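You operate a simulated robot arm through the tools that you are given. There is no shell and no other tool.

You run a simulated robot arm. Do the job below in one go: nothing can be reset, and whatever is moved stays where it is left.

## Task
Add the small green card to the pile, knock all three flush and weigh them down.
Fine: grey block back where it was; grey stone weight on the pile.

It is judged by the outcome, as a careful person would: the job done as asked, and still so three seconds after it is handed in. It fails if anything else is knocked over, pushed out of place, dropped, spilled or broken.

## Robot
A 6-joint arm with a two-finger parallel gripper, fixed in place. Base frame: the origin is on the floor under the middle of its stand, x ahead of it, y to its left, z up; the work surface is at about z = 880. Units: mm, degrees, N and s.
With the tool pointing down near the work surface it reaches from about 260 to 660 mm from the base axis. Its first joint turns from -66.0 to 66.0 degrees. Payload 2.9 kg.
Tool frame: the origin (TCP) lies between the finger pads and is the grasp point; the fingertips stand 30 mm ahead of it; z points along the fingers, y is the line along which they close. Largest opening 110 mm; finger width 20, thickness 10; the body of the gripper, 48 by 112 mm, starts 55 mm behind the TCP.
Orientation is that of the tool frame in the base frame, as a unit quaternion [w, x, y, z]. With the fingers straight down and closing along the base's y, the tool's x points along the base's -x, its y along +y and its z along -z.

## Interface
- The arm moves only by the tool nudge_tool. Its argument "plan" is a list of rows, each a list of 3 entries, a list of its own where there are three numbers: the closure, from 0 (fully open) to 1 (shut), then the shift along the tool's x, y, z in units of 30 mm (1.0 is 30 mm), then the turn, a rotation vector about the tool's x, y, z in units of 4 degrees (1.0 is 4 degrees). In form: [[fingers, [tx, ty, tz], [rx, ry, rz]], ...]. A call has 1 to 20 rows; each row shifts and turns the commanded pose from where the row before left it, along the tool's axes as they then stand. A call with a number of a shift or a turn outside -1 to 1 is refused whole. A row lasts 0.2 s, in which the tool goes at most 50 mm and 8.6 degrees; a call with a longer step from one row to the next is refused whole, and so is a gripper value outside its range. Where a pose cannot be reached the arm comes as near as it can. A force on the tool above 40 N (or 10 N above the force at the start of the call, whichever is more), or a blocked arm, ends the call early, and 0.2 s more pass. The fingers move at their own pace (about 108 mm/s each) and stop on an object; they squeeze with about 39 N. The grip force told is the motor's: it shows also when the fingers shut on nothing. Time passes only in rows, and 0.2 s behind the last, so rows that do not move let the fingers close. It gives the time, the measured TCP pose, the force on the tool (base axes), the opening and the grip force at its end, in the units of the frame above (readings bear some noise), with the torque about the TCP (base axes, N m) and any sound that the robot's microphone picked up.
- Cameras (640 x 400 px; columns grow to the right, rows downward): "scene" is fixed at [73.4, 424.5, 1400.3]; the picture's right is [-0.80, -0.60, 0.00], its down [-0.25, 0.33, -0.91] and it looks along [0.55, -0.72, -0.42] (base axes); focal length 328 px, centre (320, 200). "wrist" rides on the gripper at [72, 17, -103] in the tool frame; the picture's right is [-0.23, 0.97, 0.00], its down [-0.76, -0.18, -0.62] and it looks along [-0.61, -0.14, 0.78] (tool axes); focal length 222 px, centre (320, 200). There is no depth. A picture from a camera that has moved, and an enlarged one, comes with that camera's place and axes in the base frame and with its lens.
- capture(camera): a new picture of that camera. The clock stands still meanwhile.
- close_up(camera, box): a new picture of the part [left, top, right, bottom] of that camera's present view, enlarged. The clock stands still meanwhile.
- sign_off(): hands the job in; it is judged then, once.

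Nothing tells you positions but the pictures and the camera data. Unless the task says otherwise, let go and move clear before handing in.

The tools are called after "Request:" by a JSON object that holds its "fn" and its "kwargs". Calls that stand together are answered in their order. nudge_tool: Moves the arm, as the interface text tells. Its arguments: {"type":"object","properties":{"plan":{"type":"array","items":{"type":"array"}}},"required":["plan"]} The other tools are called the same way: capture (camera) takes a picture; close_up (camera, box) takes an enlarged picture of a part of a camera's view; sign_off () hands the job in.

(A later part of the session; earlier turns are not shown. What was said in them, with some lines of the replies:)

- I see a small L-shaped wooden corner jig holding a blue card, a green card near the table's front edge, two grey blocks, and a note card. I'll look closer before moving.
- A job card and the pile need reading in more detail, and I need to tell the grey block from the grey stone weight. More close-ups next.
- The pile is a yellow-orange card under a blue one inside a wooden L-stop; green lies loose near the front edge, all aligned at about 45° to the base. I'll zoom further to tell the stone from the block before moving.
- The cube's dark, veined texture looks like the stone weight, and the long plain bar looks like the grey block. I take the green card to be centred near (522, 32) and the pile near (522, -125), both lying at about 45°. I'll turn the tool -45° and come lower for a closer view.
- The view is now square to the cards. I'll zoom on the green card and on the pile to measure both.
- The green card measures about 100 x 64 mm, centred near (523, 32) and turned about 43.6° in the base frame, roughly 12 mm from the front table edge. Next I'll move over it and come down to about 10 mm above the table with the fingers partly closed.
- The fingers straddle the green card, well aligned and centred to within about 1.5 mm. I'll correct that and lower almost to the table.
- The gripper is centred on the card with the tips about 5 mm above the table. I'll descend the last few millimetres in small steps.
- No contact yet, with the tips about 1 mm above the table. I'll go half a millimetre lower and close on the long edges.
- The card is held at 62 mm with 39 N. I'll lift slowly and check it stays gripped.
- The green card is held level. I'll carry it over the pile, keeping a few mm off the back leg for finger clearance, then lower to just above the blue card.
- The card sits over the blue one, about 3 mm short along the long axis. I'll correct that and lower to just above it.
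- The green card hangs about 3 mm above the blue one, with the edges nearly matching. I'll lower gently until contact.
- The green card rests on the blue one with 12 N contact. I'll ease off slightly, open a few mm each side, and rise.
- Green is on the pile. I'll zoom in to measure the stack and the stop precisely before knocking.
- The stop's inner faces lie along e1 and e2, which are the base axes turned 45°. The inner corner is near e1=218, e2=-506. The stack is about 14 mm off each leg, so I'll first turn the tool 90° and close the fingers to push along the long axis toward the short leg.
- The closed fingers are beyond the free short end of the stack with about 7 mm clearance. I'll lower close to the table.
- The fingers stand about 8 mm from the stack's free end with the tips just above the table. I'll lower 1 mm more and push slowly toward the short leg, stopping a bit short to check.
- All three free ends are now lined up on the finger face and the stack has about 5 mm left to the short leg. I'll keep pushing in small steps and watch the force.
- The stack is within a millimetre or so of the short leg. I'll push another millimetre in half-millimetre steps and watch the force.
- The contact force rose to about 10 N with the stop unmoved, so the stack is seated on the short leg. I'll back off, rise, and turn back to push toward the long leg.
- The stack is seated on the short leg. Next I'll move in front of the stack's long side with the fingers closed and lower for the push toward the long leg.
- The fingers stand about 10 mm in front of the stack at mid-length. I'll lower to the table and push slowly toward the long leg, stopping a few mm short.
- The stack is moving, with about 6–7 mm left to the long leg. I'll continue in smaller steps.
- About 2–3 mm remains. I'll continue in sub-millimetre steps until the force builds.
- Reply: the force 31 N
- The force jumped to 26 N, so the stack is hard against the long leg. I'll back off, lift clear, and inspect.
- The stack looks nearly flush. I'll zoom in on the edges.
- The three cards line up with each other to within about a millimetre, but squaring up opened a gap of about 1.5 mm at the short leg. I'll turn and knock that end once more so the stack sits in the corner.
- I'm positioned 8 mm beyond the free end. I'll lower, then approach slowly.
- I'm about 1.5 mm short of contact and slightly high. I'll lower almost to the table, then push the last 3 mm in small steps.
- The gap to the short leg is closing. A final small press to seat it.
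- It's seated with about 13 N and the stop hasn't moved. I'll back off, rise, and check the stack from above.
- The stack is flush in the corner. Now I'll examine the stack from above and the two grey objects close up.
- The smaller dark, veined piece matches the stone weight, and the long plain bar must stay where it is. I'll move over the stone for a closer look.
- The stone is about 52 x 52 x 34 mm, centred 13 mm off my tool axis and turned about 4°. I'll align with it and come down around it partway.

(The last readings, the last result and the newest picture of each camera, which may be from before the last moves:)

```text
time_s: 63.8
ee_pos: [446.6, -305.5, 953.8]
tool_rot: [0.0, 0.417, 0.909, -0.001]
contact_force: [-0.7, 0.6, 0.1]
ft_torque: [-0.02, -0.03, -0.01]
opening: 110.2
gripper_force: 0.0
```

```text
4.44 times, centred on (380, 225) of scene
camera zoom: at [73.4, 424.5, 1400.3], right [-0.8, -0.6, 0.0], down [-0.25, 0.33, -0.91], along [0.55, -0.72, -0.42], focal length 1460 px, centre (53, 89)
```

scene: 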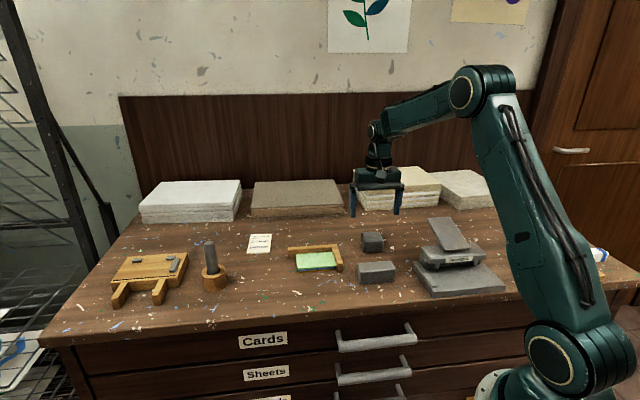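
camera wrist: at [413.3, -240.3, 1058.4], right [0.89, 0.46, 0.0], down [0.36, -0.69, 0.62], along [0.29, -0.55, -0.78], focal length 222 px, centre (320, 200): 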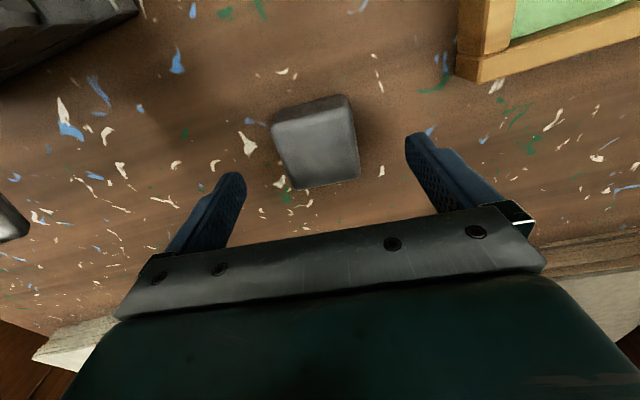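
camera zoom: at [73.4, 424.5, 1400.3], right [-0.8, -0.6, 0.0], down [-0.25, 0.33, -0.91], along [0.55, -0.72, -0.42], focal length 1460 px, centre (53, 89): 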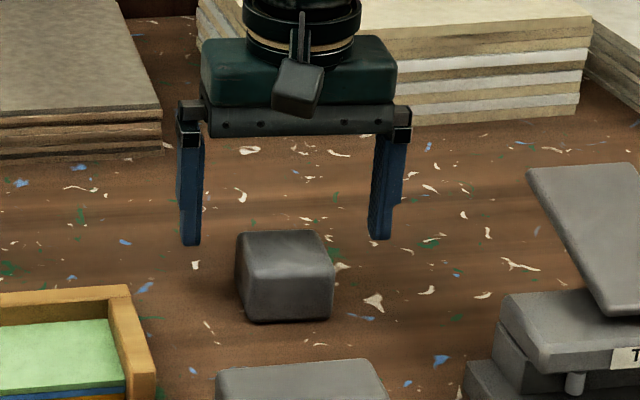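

The tool is centred on the stone within a millimetre. I'll descend around it and grip.

Request:
{"fn": "nudge_tool", "kwargs": {"plan": [[0, [0.02, -0.02, 0.5], [0, 0, 0]], [0, [0, 0, 0.5], [0, 0, 0]], [0.1, [0, 0, 0.28], [0, 0, 0]], [0.2, [0, 0, 0], [0, 0, 0]], [0.35, [0, 0, 0], [0, 0, 0]], [0.45, [0, 0, 0], [0, 0, 0]], [0.55, [0, 0, 0], [0, 0, 0]], [0.65, [0, 0, 0], [0, 0, 0]], [0.65, [0, 0, 0], [0, 0, 0]]]}}

Request:
{"fn": "capture", "kwargs": {"camera": "wrist"}}

Request:
{"fn": "close_up", "kwargs": {"camera": "scene", "box": [330, 200, 410, 270]}}

```text
time_s: 65.8
ee_pos: [447.5, -303.8, 914.5]
tool_rot: [-0.001, 0.417, 0.909, 0.0]
contact_force: [-1.4, -0.5, 0.0]
ft_torque: [-0.05, 0.07, 0.03]
opening: 54.5
gripper_force: 38.9
```

```text
taken
camera wrist: at [414.4, -238.9, 1018.7], right [0.89, 0.46, 0.0], down [0.36, -0.69, 0.62], along [0.29, -0.55, -0.78], focal length 222 px, centre (320, 200)
```

wrist: 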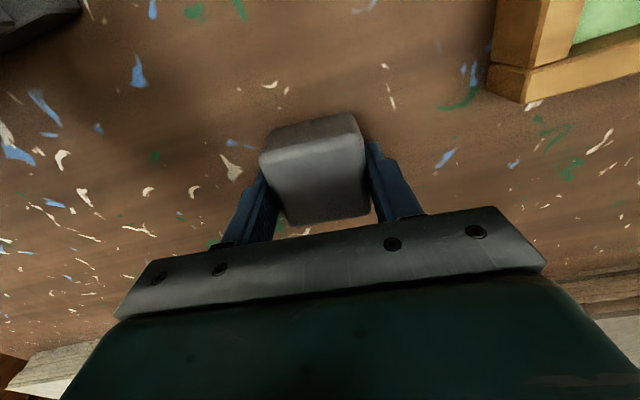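

```text
5.71 times, centred on (370, 235) of scene
camera zoom: at [73.4, 424.4, 1400.4], right [-0.8, -0.6, 0.0], down [-0.25, 0.33, -0.91], along [0.55, -0.72, -0.42], focal length 1877 px, centre (34, 0)
```

zoom: 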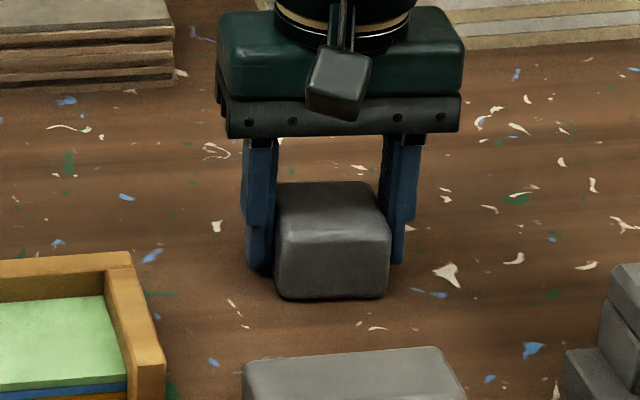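

The stone is gripped at 54.5 mm. I'll lift it slowly and read its weight.

Request:
{"fn": "nudge_tool", "kwargs": {"plan": [[0.65, [0, 0, -0.1], [0, 0, 0]], [0.65, [0, 0, -0.2], [0, 0, 0]], [0.65, [0, 0, -0.3], [0, 0, 0]], [0.65, [0, 0, -0.5], [0, 0, 0]], [0.65, [0, 0, -0.5], [0, 0, 0]], [0.65, [0, 0, -0.3], [0, 0, 0]], [0.65, [0, 0, 0], [0, 0, 0]], [0.65, [0, 0, 0], [0, 0, 0]], [0.65, [0, 0, 0], [0, 0, 0]]]}}

Request:
{"fn": "capture", "kwargs": {"camera": "wrist"}}

Request:
{"fn": "close_up", "kwargs": {"camera": "scene", "box": [330, 180, 430, 270]}}

```text
time_s: 67.8
ee_pos: [445.2, -304.5, 972.4]
tool_rot: [0.0, 0.417, 0.909, -0.001]
contact_force: [0.4, 0.3, -3.0]
ft_torque: [-0.04, 0.02, 0.0]
opening: 54.8
gripper_force: 39.0
```

```text
taken
camera wrist: at [412.1, -240.1, 1076.1], right [0.89, 0.46, 0.0], down [0.36, -0.69, 0.62], along [0.29, -0.55, -0.78], focal length 222 px, centre (320, 200)
```

wrist: 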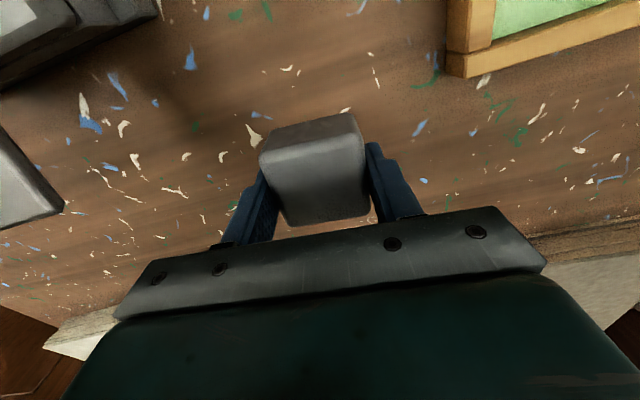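

```text
4.44 times, centred on (380, 225) of scene
camera zoom: at [73.4, 424.4, 1400.4], right [-0.8, -0.6, 0.0], down [-0.25, 0.33, -0.91], along [0.55, -0.72, -0.42], focal length 1460 px, centre (53, 89)
```

zoom: 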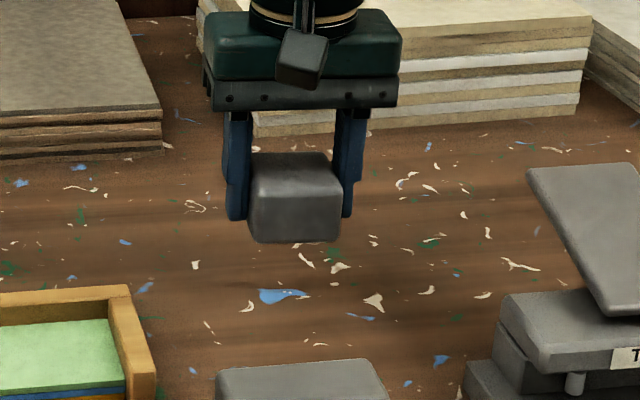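

The scale reads about 3 N, roughly 0.3 kg, which fits stone for this size. I'll compare surface textures once more before placing it.

Request:
{"fn": "close_up", "kwargs": {"camera": "wrist", "box": [250, 100, 380, 230]}}

Request:
{"fn": "close_up", "kwargs": {"camera": "scene", "box": [352, 255, 400, 288]}}

Request:
{"fn": "close_up", "kwargs": {"camera": "scene", "box": [380, 208, 412, 236]}}

```text
3.08 times, centred on (315, 165) of wrist
camera zoom: at [412.1, -240.1, 1076.1], right [0.89, 0.46, 0.0], down [0.36, -0.69, 0.62], along [0.29, -0.55, -0.78], focal length 684 px, centre (335, 308)
```

zoom: 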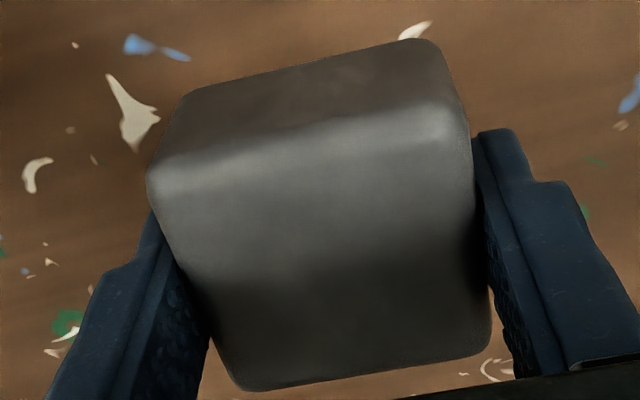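

```text
12.12 times, centred on (376, 272) of scene
camera zoom: at [73.4, 424.4, 1400.4], right [-0.8, -0.6, 0.0], down [-0.25, 0.33, -0.91], along [0.55, -0.72, -0.42], focal length 3981 px, centre (-359, -667)
```

zoom: 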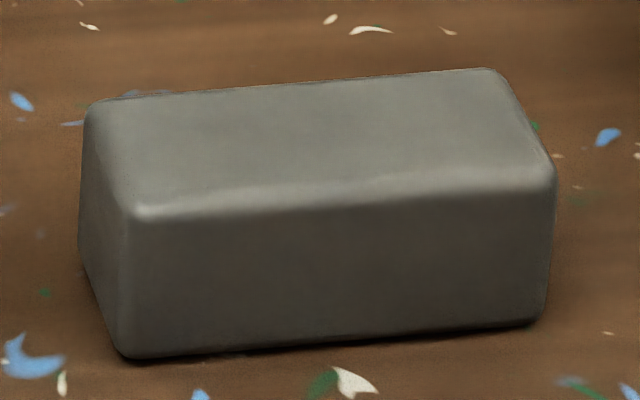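

```text
14.29 times, centred on (396, 222) of scene
camera zoom: at [73.4, 424.4, 1400.4], right [-0.8, -0.6, 0.0], down [-0.25, 0.33, -0.91], along [0.55, -0.72, -0.42], focal length 4691 px, centre (-766, -114)
```

zoom: 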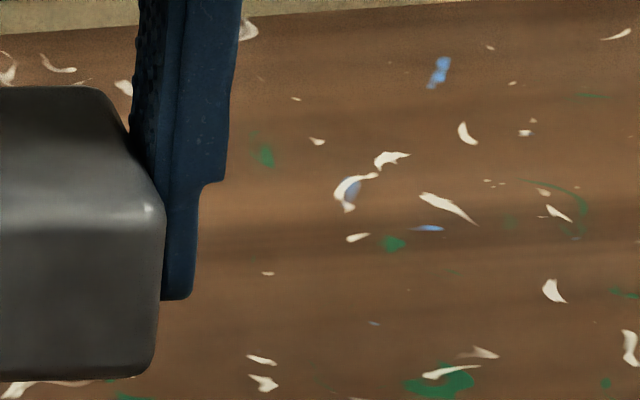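

The veined, polished piece is my stone weight. I'll straighten it and carry it above the middle of the pile.

Request:
{"fn": "nudge_tool", "kwargs": {"plan": [[0.65, [0, 0, 0], [0, 0, -0.55]], [0.65, [0, 0, 0], [0, 0, -0.52]], [0.65, [0.12, 0.35, 0], [0, 0, 0]], [0.65, [0.24, 0.704, 0], [0, 0, 0]], [0.65, [0.24, 0.704, 0], [0, 0, 0]], [0.65, [0.24, 0.704, 0], [0, 0, 0]], [0.65, [0.24, 0.704, 0], [0, 0, 0]], [0.65, [0.24, 0.704, 0], [0, 0, 0]], [0.65, [0.24, 0.704, 0], [0, 0, 0]], [0.65, [0.24, 0.704, 0], [0, 0, 0]], [0.65, [0.12, 0.35, 0], [0, 0, 0]], [0.65, [0, 0, 0], [0, 0, 0]], [0.65, [0, 0, 0], [0, 0, 0]]]}}

Request:
{"fn": "capture", "kwargs": {"camera": "wrist"}}

Request:
{"fn": "close_up", "kwargs": {"camera": "scene", "box": [270, 200, 370, 290]}}

```text
time_s: 70.6
ee_pos: [524.3, -143.0, 971.7]
tool_rot: [0.0, 0.382, 0.924, 0.0]
contact_force: [0.2, -0.2, -2.7]
ft_torque: [0.02, 0.0, -0.02]
opening: 54.9
gripper_force: 39.2
```

```text
taken
camera wrist: at [486.2, -81.2, 1075.9], right [0.85, 0.53, 0.0], down [0.41, -0.66, 0.62], along [0.33, -0.53, -0.78], focal length 222 px, centre (320, 200)
```

wrist: 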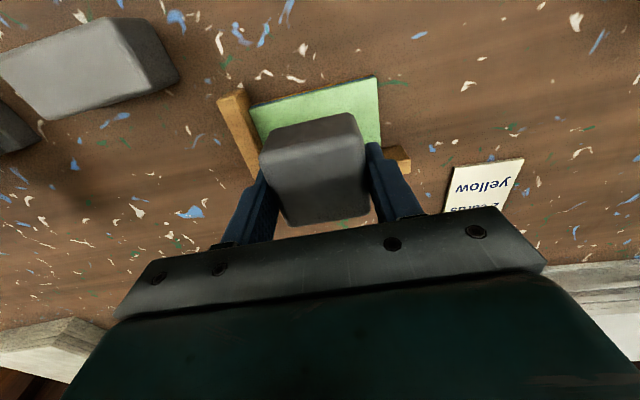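

```text
4.44 times, centred on (320, 245) of scene
camera zoom: at [73.5, 424.5, 1400.3], right [-0.8, -0.6, 0.0], down [-0.25, 0.33, -0.91], along [0.55, -0.72, -0.42], focal length 1460 px, centre (320, 0)
```

zoom: 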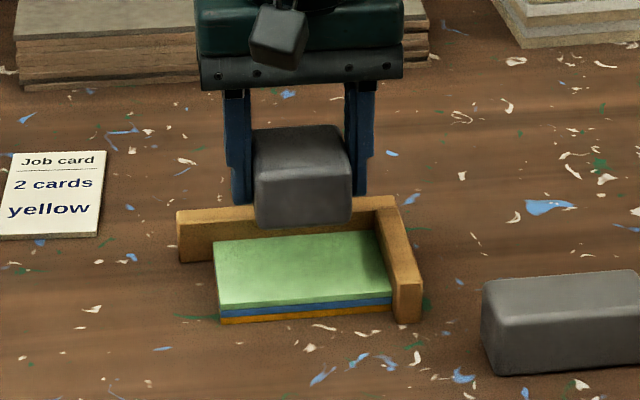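

The stone is centred over the pile. I'll lower it to a few mm above the green card.

Request:
{"fn": "nudge_tool", "kwargs": {"plan": [[0.65, [-0.02, -0.03, 0.4], [0, 0, 0]], [0.65, [0, 0, 0.4], [0, 0, 0]], [0.65, [0, 0, 0.35], [0, 0, 0]], [0.65, [0, 0, 0.15], [0, 0, 0]], [0.65, [0, 0, 0.06], [0, 0, 0]], [0.65, [0, 0, 0], [0, 0, 0]], [0.65, [0, 0, 0], [0, 0, 0]]]}}

Request:
{"fn": "capture", "kwargs": {"camera": "wrist"}}

Request:
{"fn": "close_up", "kwargs": {"camera": "scene", "box": [280, 225, 350, 285]}}

```text
time_s: 72.2
ee_pos: [526.5, -145.8, 929.6]
tool_rot: [0.0, 0.382, 0.924, 0.0]
contact_force: [0.3, 0.1, -3.8]
ft_torque: [0.01, -0.05, -0.02]
opening: 54.5
gripper_force: 38.7
```

```text
taken
camera wrist: at [487.4, -83.9, 1034.3], right [0.85, 0.53, 0.0], down [0.41, -0.66, 0.62], along [0.33, -0.53, -0.78], focal length 222 px, centre (320, 200)
```

wrist: 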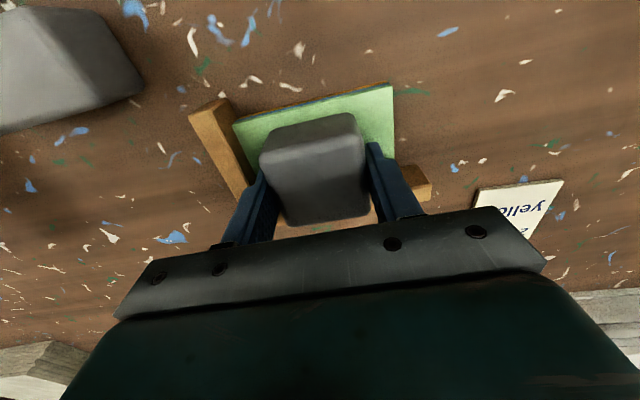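

```text
6.67 times, centred on (315, 255) of scene
camera zoom: at [73.5, 424.4, 1400.3], right [-0.8, -0.6, 0.0], down [-0.25, 0.33, -0.91], along [0.55, -0.72, -0.42], focal length 2189 px, centre (353, -167)
```

zoom: 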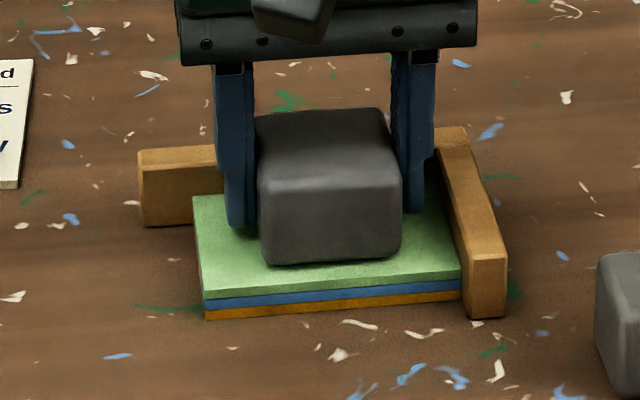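

It's about 3 mm above the stack. I'll shift 2 mm toward the front, away from the long leg, and lower gently to contact.

Request:
{"fn": "nudge_tool", "kwargs": {"plan": [[0.65, [0.06, 0, 0], [0, 0, 0]], [0.65, [0, 0, 0.04], [0, 0, 0]], [0.65, [0, 0, 0.03], [0, 0, 0]], [0.65, [0, 0, 0.02], [0, 0, 0]], [0.65, [0, 0, 0], [0, 0, 0]]]}}

Request:
{"fn": "close_up", "kwargs": {"camera": "scene", "box": [280, 225, 350, 285]}}

Request:
{"fn": "capture", "kwargs": {"camera": "wrist"}}

```text
time_s: 73.4
ee_pos: [523.9, -143.7, 928.9]
tool_rot: [0.002, 0.383, 0.924, 0.001]
contact_force: [-0.1, -0.6, 6.7]
ft_torque: [-0.02, 0.05, 0.0]
opening: 54.9
gripper_force: 38.8
```

```text
6.67 times, centred on (315, 255) of scene
camera zoom: at [73.3, 424.5, 1400.3], right [-0.8, -0.6, 0.0], down [-0.25, 0.33, -0.91], along [0.55, -0.72, -0.42], focal length 2189 px, centre (353, -167)
```

zoom: 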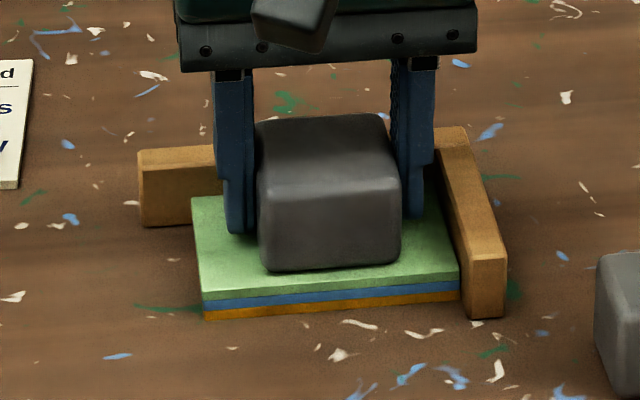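

```text
taken
camera wrist: at [485.8, -81.9, 1032.8], right [0.85, 0.53, 0.0], down [0.41, -0.66, 0.62], along [0.33, -0.53, -0.78], focal length 222 px, centre (320, 200)
```

wrist: 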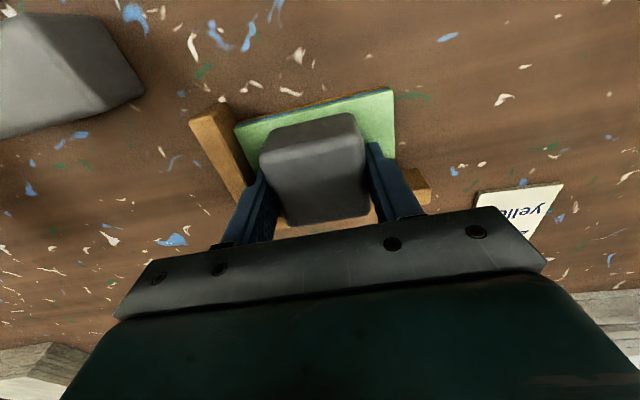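

The stone rests on the pile with light contact. I'll ease off, open slowly, then rise straight up.

Request:
{"fn": "nudge_tool", "kwargs": {"plan": [[0.65, [0, 0, -0.025], [0, 0, 0]], [0.65, [0, 0, 0], [0, 0, 0]], [0.48, [0, 0, 0], [0, 0, 0]], [0.45, [0, 0, 0], [0, 0, 0]], [0.42, [0, 0, 0], [0, 0, 0]], [0.42, [0, 0, 0], [0, 0, 0]]]}}

Request:
{"fn": "close_up", "kwargs": {"camera": "scene", "box": [280, 225, 350, 285]}}

```text
time_s: 74.8
ee_pos: [524.0, -144.1, 928.1]
tool_rot: [0.0, 0.382, 0.924, 0.0]
contact_force: [-0.4, -0.1, -0.2]
ft_torque: [0.0, -0.03, -0.01]
opening: 63.6
gripper_force: 0.1
```

```text
6.67 times, centred on (315, 255) of scene
camera zoom: at [73.4, 424.5, 1400.3], right [-0.8, -0.6, 0.0], down [-0.25, 0.33, -0.91], along [0.55, -0.72, -0.42], focal length 2189 px, centre (353, -167)
```

zoom: 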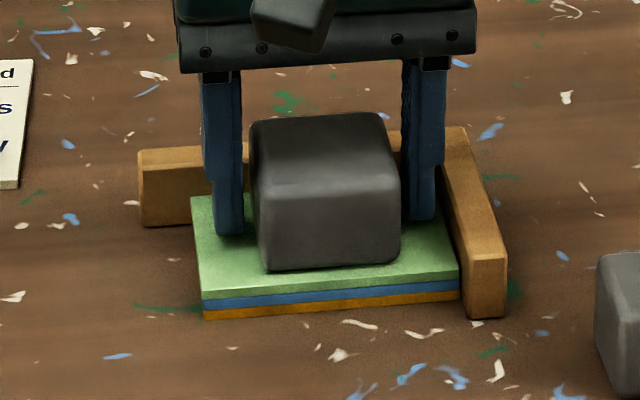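

The stone sits freely on the pile, with the fingers open about 4–5 mm each side. I'll rise straight up and clear.

Request:
{"fn": "nudge_tool", "kwargs": {"plan": [[0.42, [0, 0, -0.15], [0, 0, 0]], [0.42, [0, 0, -0.4], [0, 0, 0]], [0.42, [0, 0, -0.7], [0, 0, 0]], [0.42, [0, 0, -0.9], [0, 0, 0]], [0.42, [0, 0, -0.9], [0, 0, 0]], [0.42, [0, 0, -0.9], [0, 0, 0]], [0.42, [0, 0, -0.9], [0, 0, 0]], [0.42, [0, 0, 0], [0, 0, 0]]]}}

Request:
{"fn": "capture", "kwargs": {"camera": "wrist"}}

Request:
{"fn": "close_up", "kwargs": {"camera": "scene", "box": [285, 230, 350, 280]}}

Request:
{"fn": "capture", "kwargs": {"camera": "scene"}}

```text
time_s: 76.6
ee_pos: [524.6, -143.2, 1075.3]
tool_rot: [0.0, 0.382, 0.924, 0.0]
contact_force: [0.0, -0.4, 0.3]
ft_torque: [0.0, -0.04, -0.02]
opening: 63.7
gripper_force: 0.1
```

```text
taken
camera wrist: at [486.9, -81.0, 1179.2], right [0.85, 0.53, 0.0], down [0.41, -0.66, 0.62], along [0.33, -0.53, -0.78], focal length 222 px, centre (320, 200)
```

wrist: 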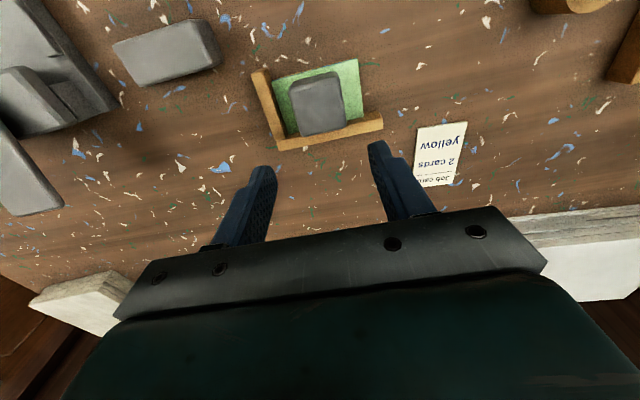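

```text
8.00 times, centred on (318, 255) of scene
camera zoom: at [73.4, 424.5, 1400.3], right [-0.8, -0.6, 0.0], down [-0.25, 0.33, -0.91], along [0.55, -0.72, -0.42], focal length 2627 px, centre (340, -240)
```

zoom: 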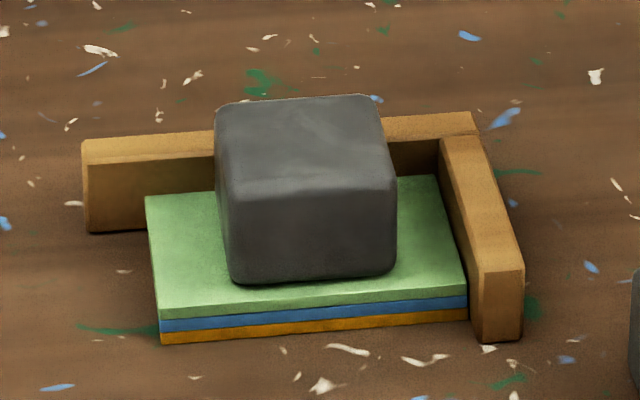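

```text
taken
```

scene: 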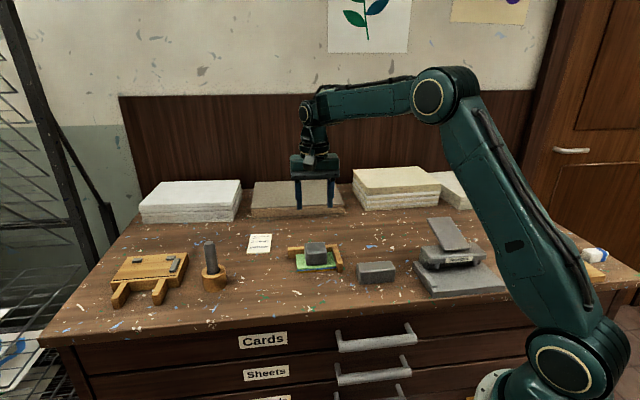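

The stone weight is on the pile and the long grey block hasn't moved. I'll do one last close check of the edges before handing in.

Request:
{"fn": "close_up", "kwargs": {"camera": "wrist", "box": [240, 45, 400, 160]}}

Request:
{"fn": "close_up", "kwargs": {"camera": "scene", "box": [298, 248, 322, 276]}}

Request:
{"fn": "close_up", "kwargs": {"camera": "scene", "box": [318, 245, 343, 275]}}

```text
3.48 times, centred on (320, 102) of wrist
camera zoom: at [486.9, -81.0, 1179.2], right [0.85, 0.53, 0.0], down [0.41, -0.66, 0.62], along [0.33, -0.53, -0.78], focal length 773 px, centre (320, 539)
```

zoom: 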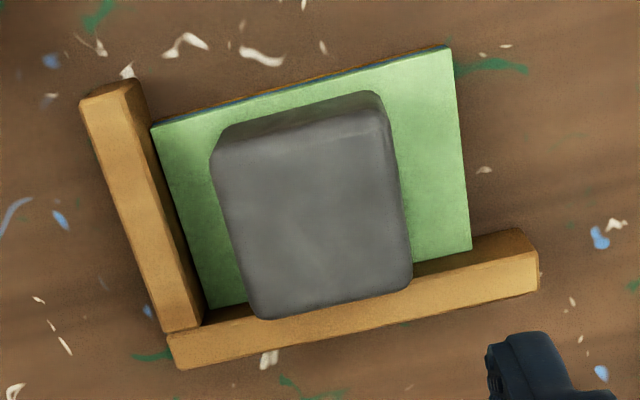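

```text
14.29 times, centred on (310, 262) of scene
camera zoom: at [73.4, 424.5, 1400.3], right [-0.8, -0.6, 0.0], down [-0.25, 0.33, -0.91], along [0.55, -0.72, -0.42], focal length 4691 px, centre (463, -686)
```

zoom: 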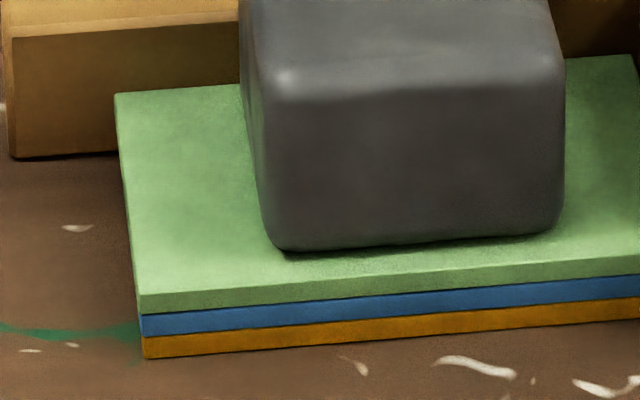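

```text
13.33 times, centred on (330, 260) of scene
camera zoom: at [73.4, 424.5, 1400.3], right [-0.8, -0.6, 0.0], down [-0.25, 0.33, -0.91], along [0.55, -0.72, -0.42], focal length 4379 px, centre (180, -600)
```

zoom: 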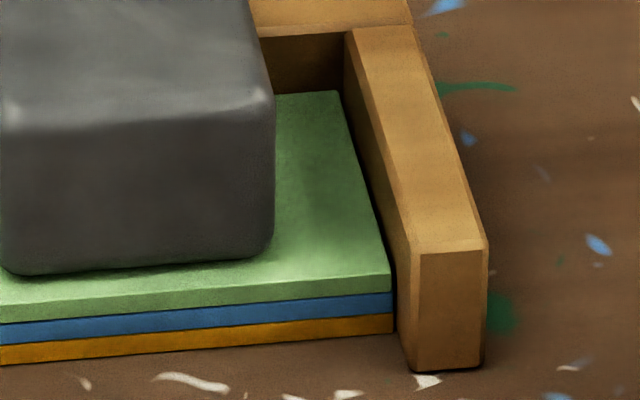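

All three cards are flush in the corner of the stop to within about a millimetre. The stone sits squarely on top, the long grey block is where it started, and the arm is clear, so I'm handing in.

Request:
{"fn": "sign_off", "kwargs": {}}

```text
The job is handed in.
```

The green card is now on top of the blue and yellow ones. All three are knocked into the corner of the wooden stop, with their edges level to within about a millimetre, and the grey stone weight sits on top.

- **Which piece is the weight:** Two grey pieces were on the table. I used the smaller dark, veined one, which weighed about 0.3 kg when lifted, right for stone of that size. Nothing labelled it as the stone, so that choice rests on its look and weight.
- **Grey block:** I didn't need the long plain grey block. I knocked the cards with the closed fingers instead, so the block never moved.
- **Remaining gap:** After the stone was released, the stack sat about 1 mm off the short leg of the stop.
- **Surroundings:** The stop did not shift when I pressed the cards against it. Nothing else on the table looked moved in the last pictures, and the arm was raised clear before I handed in.
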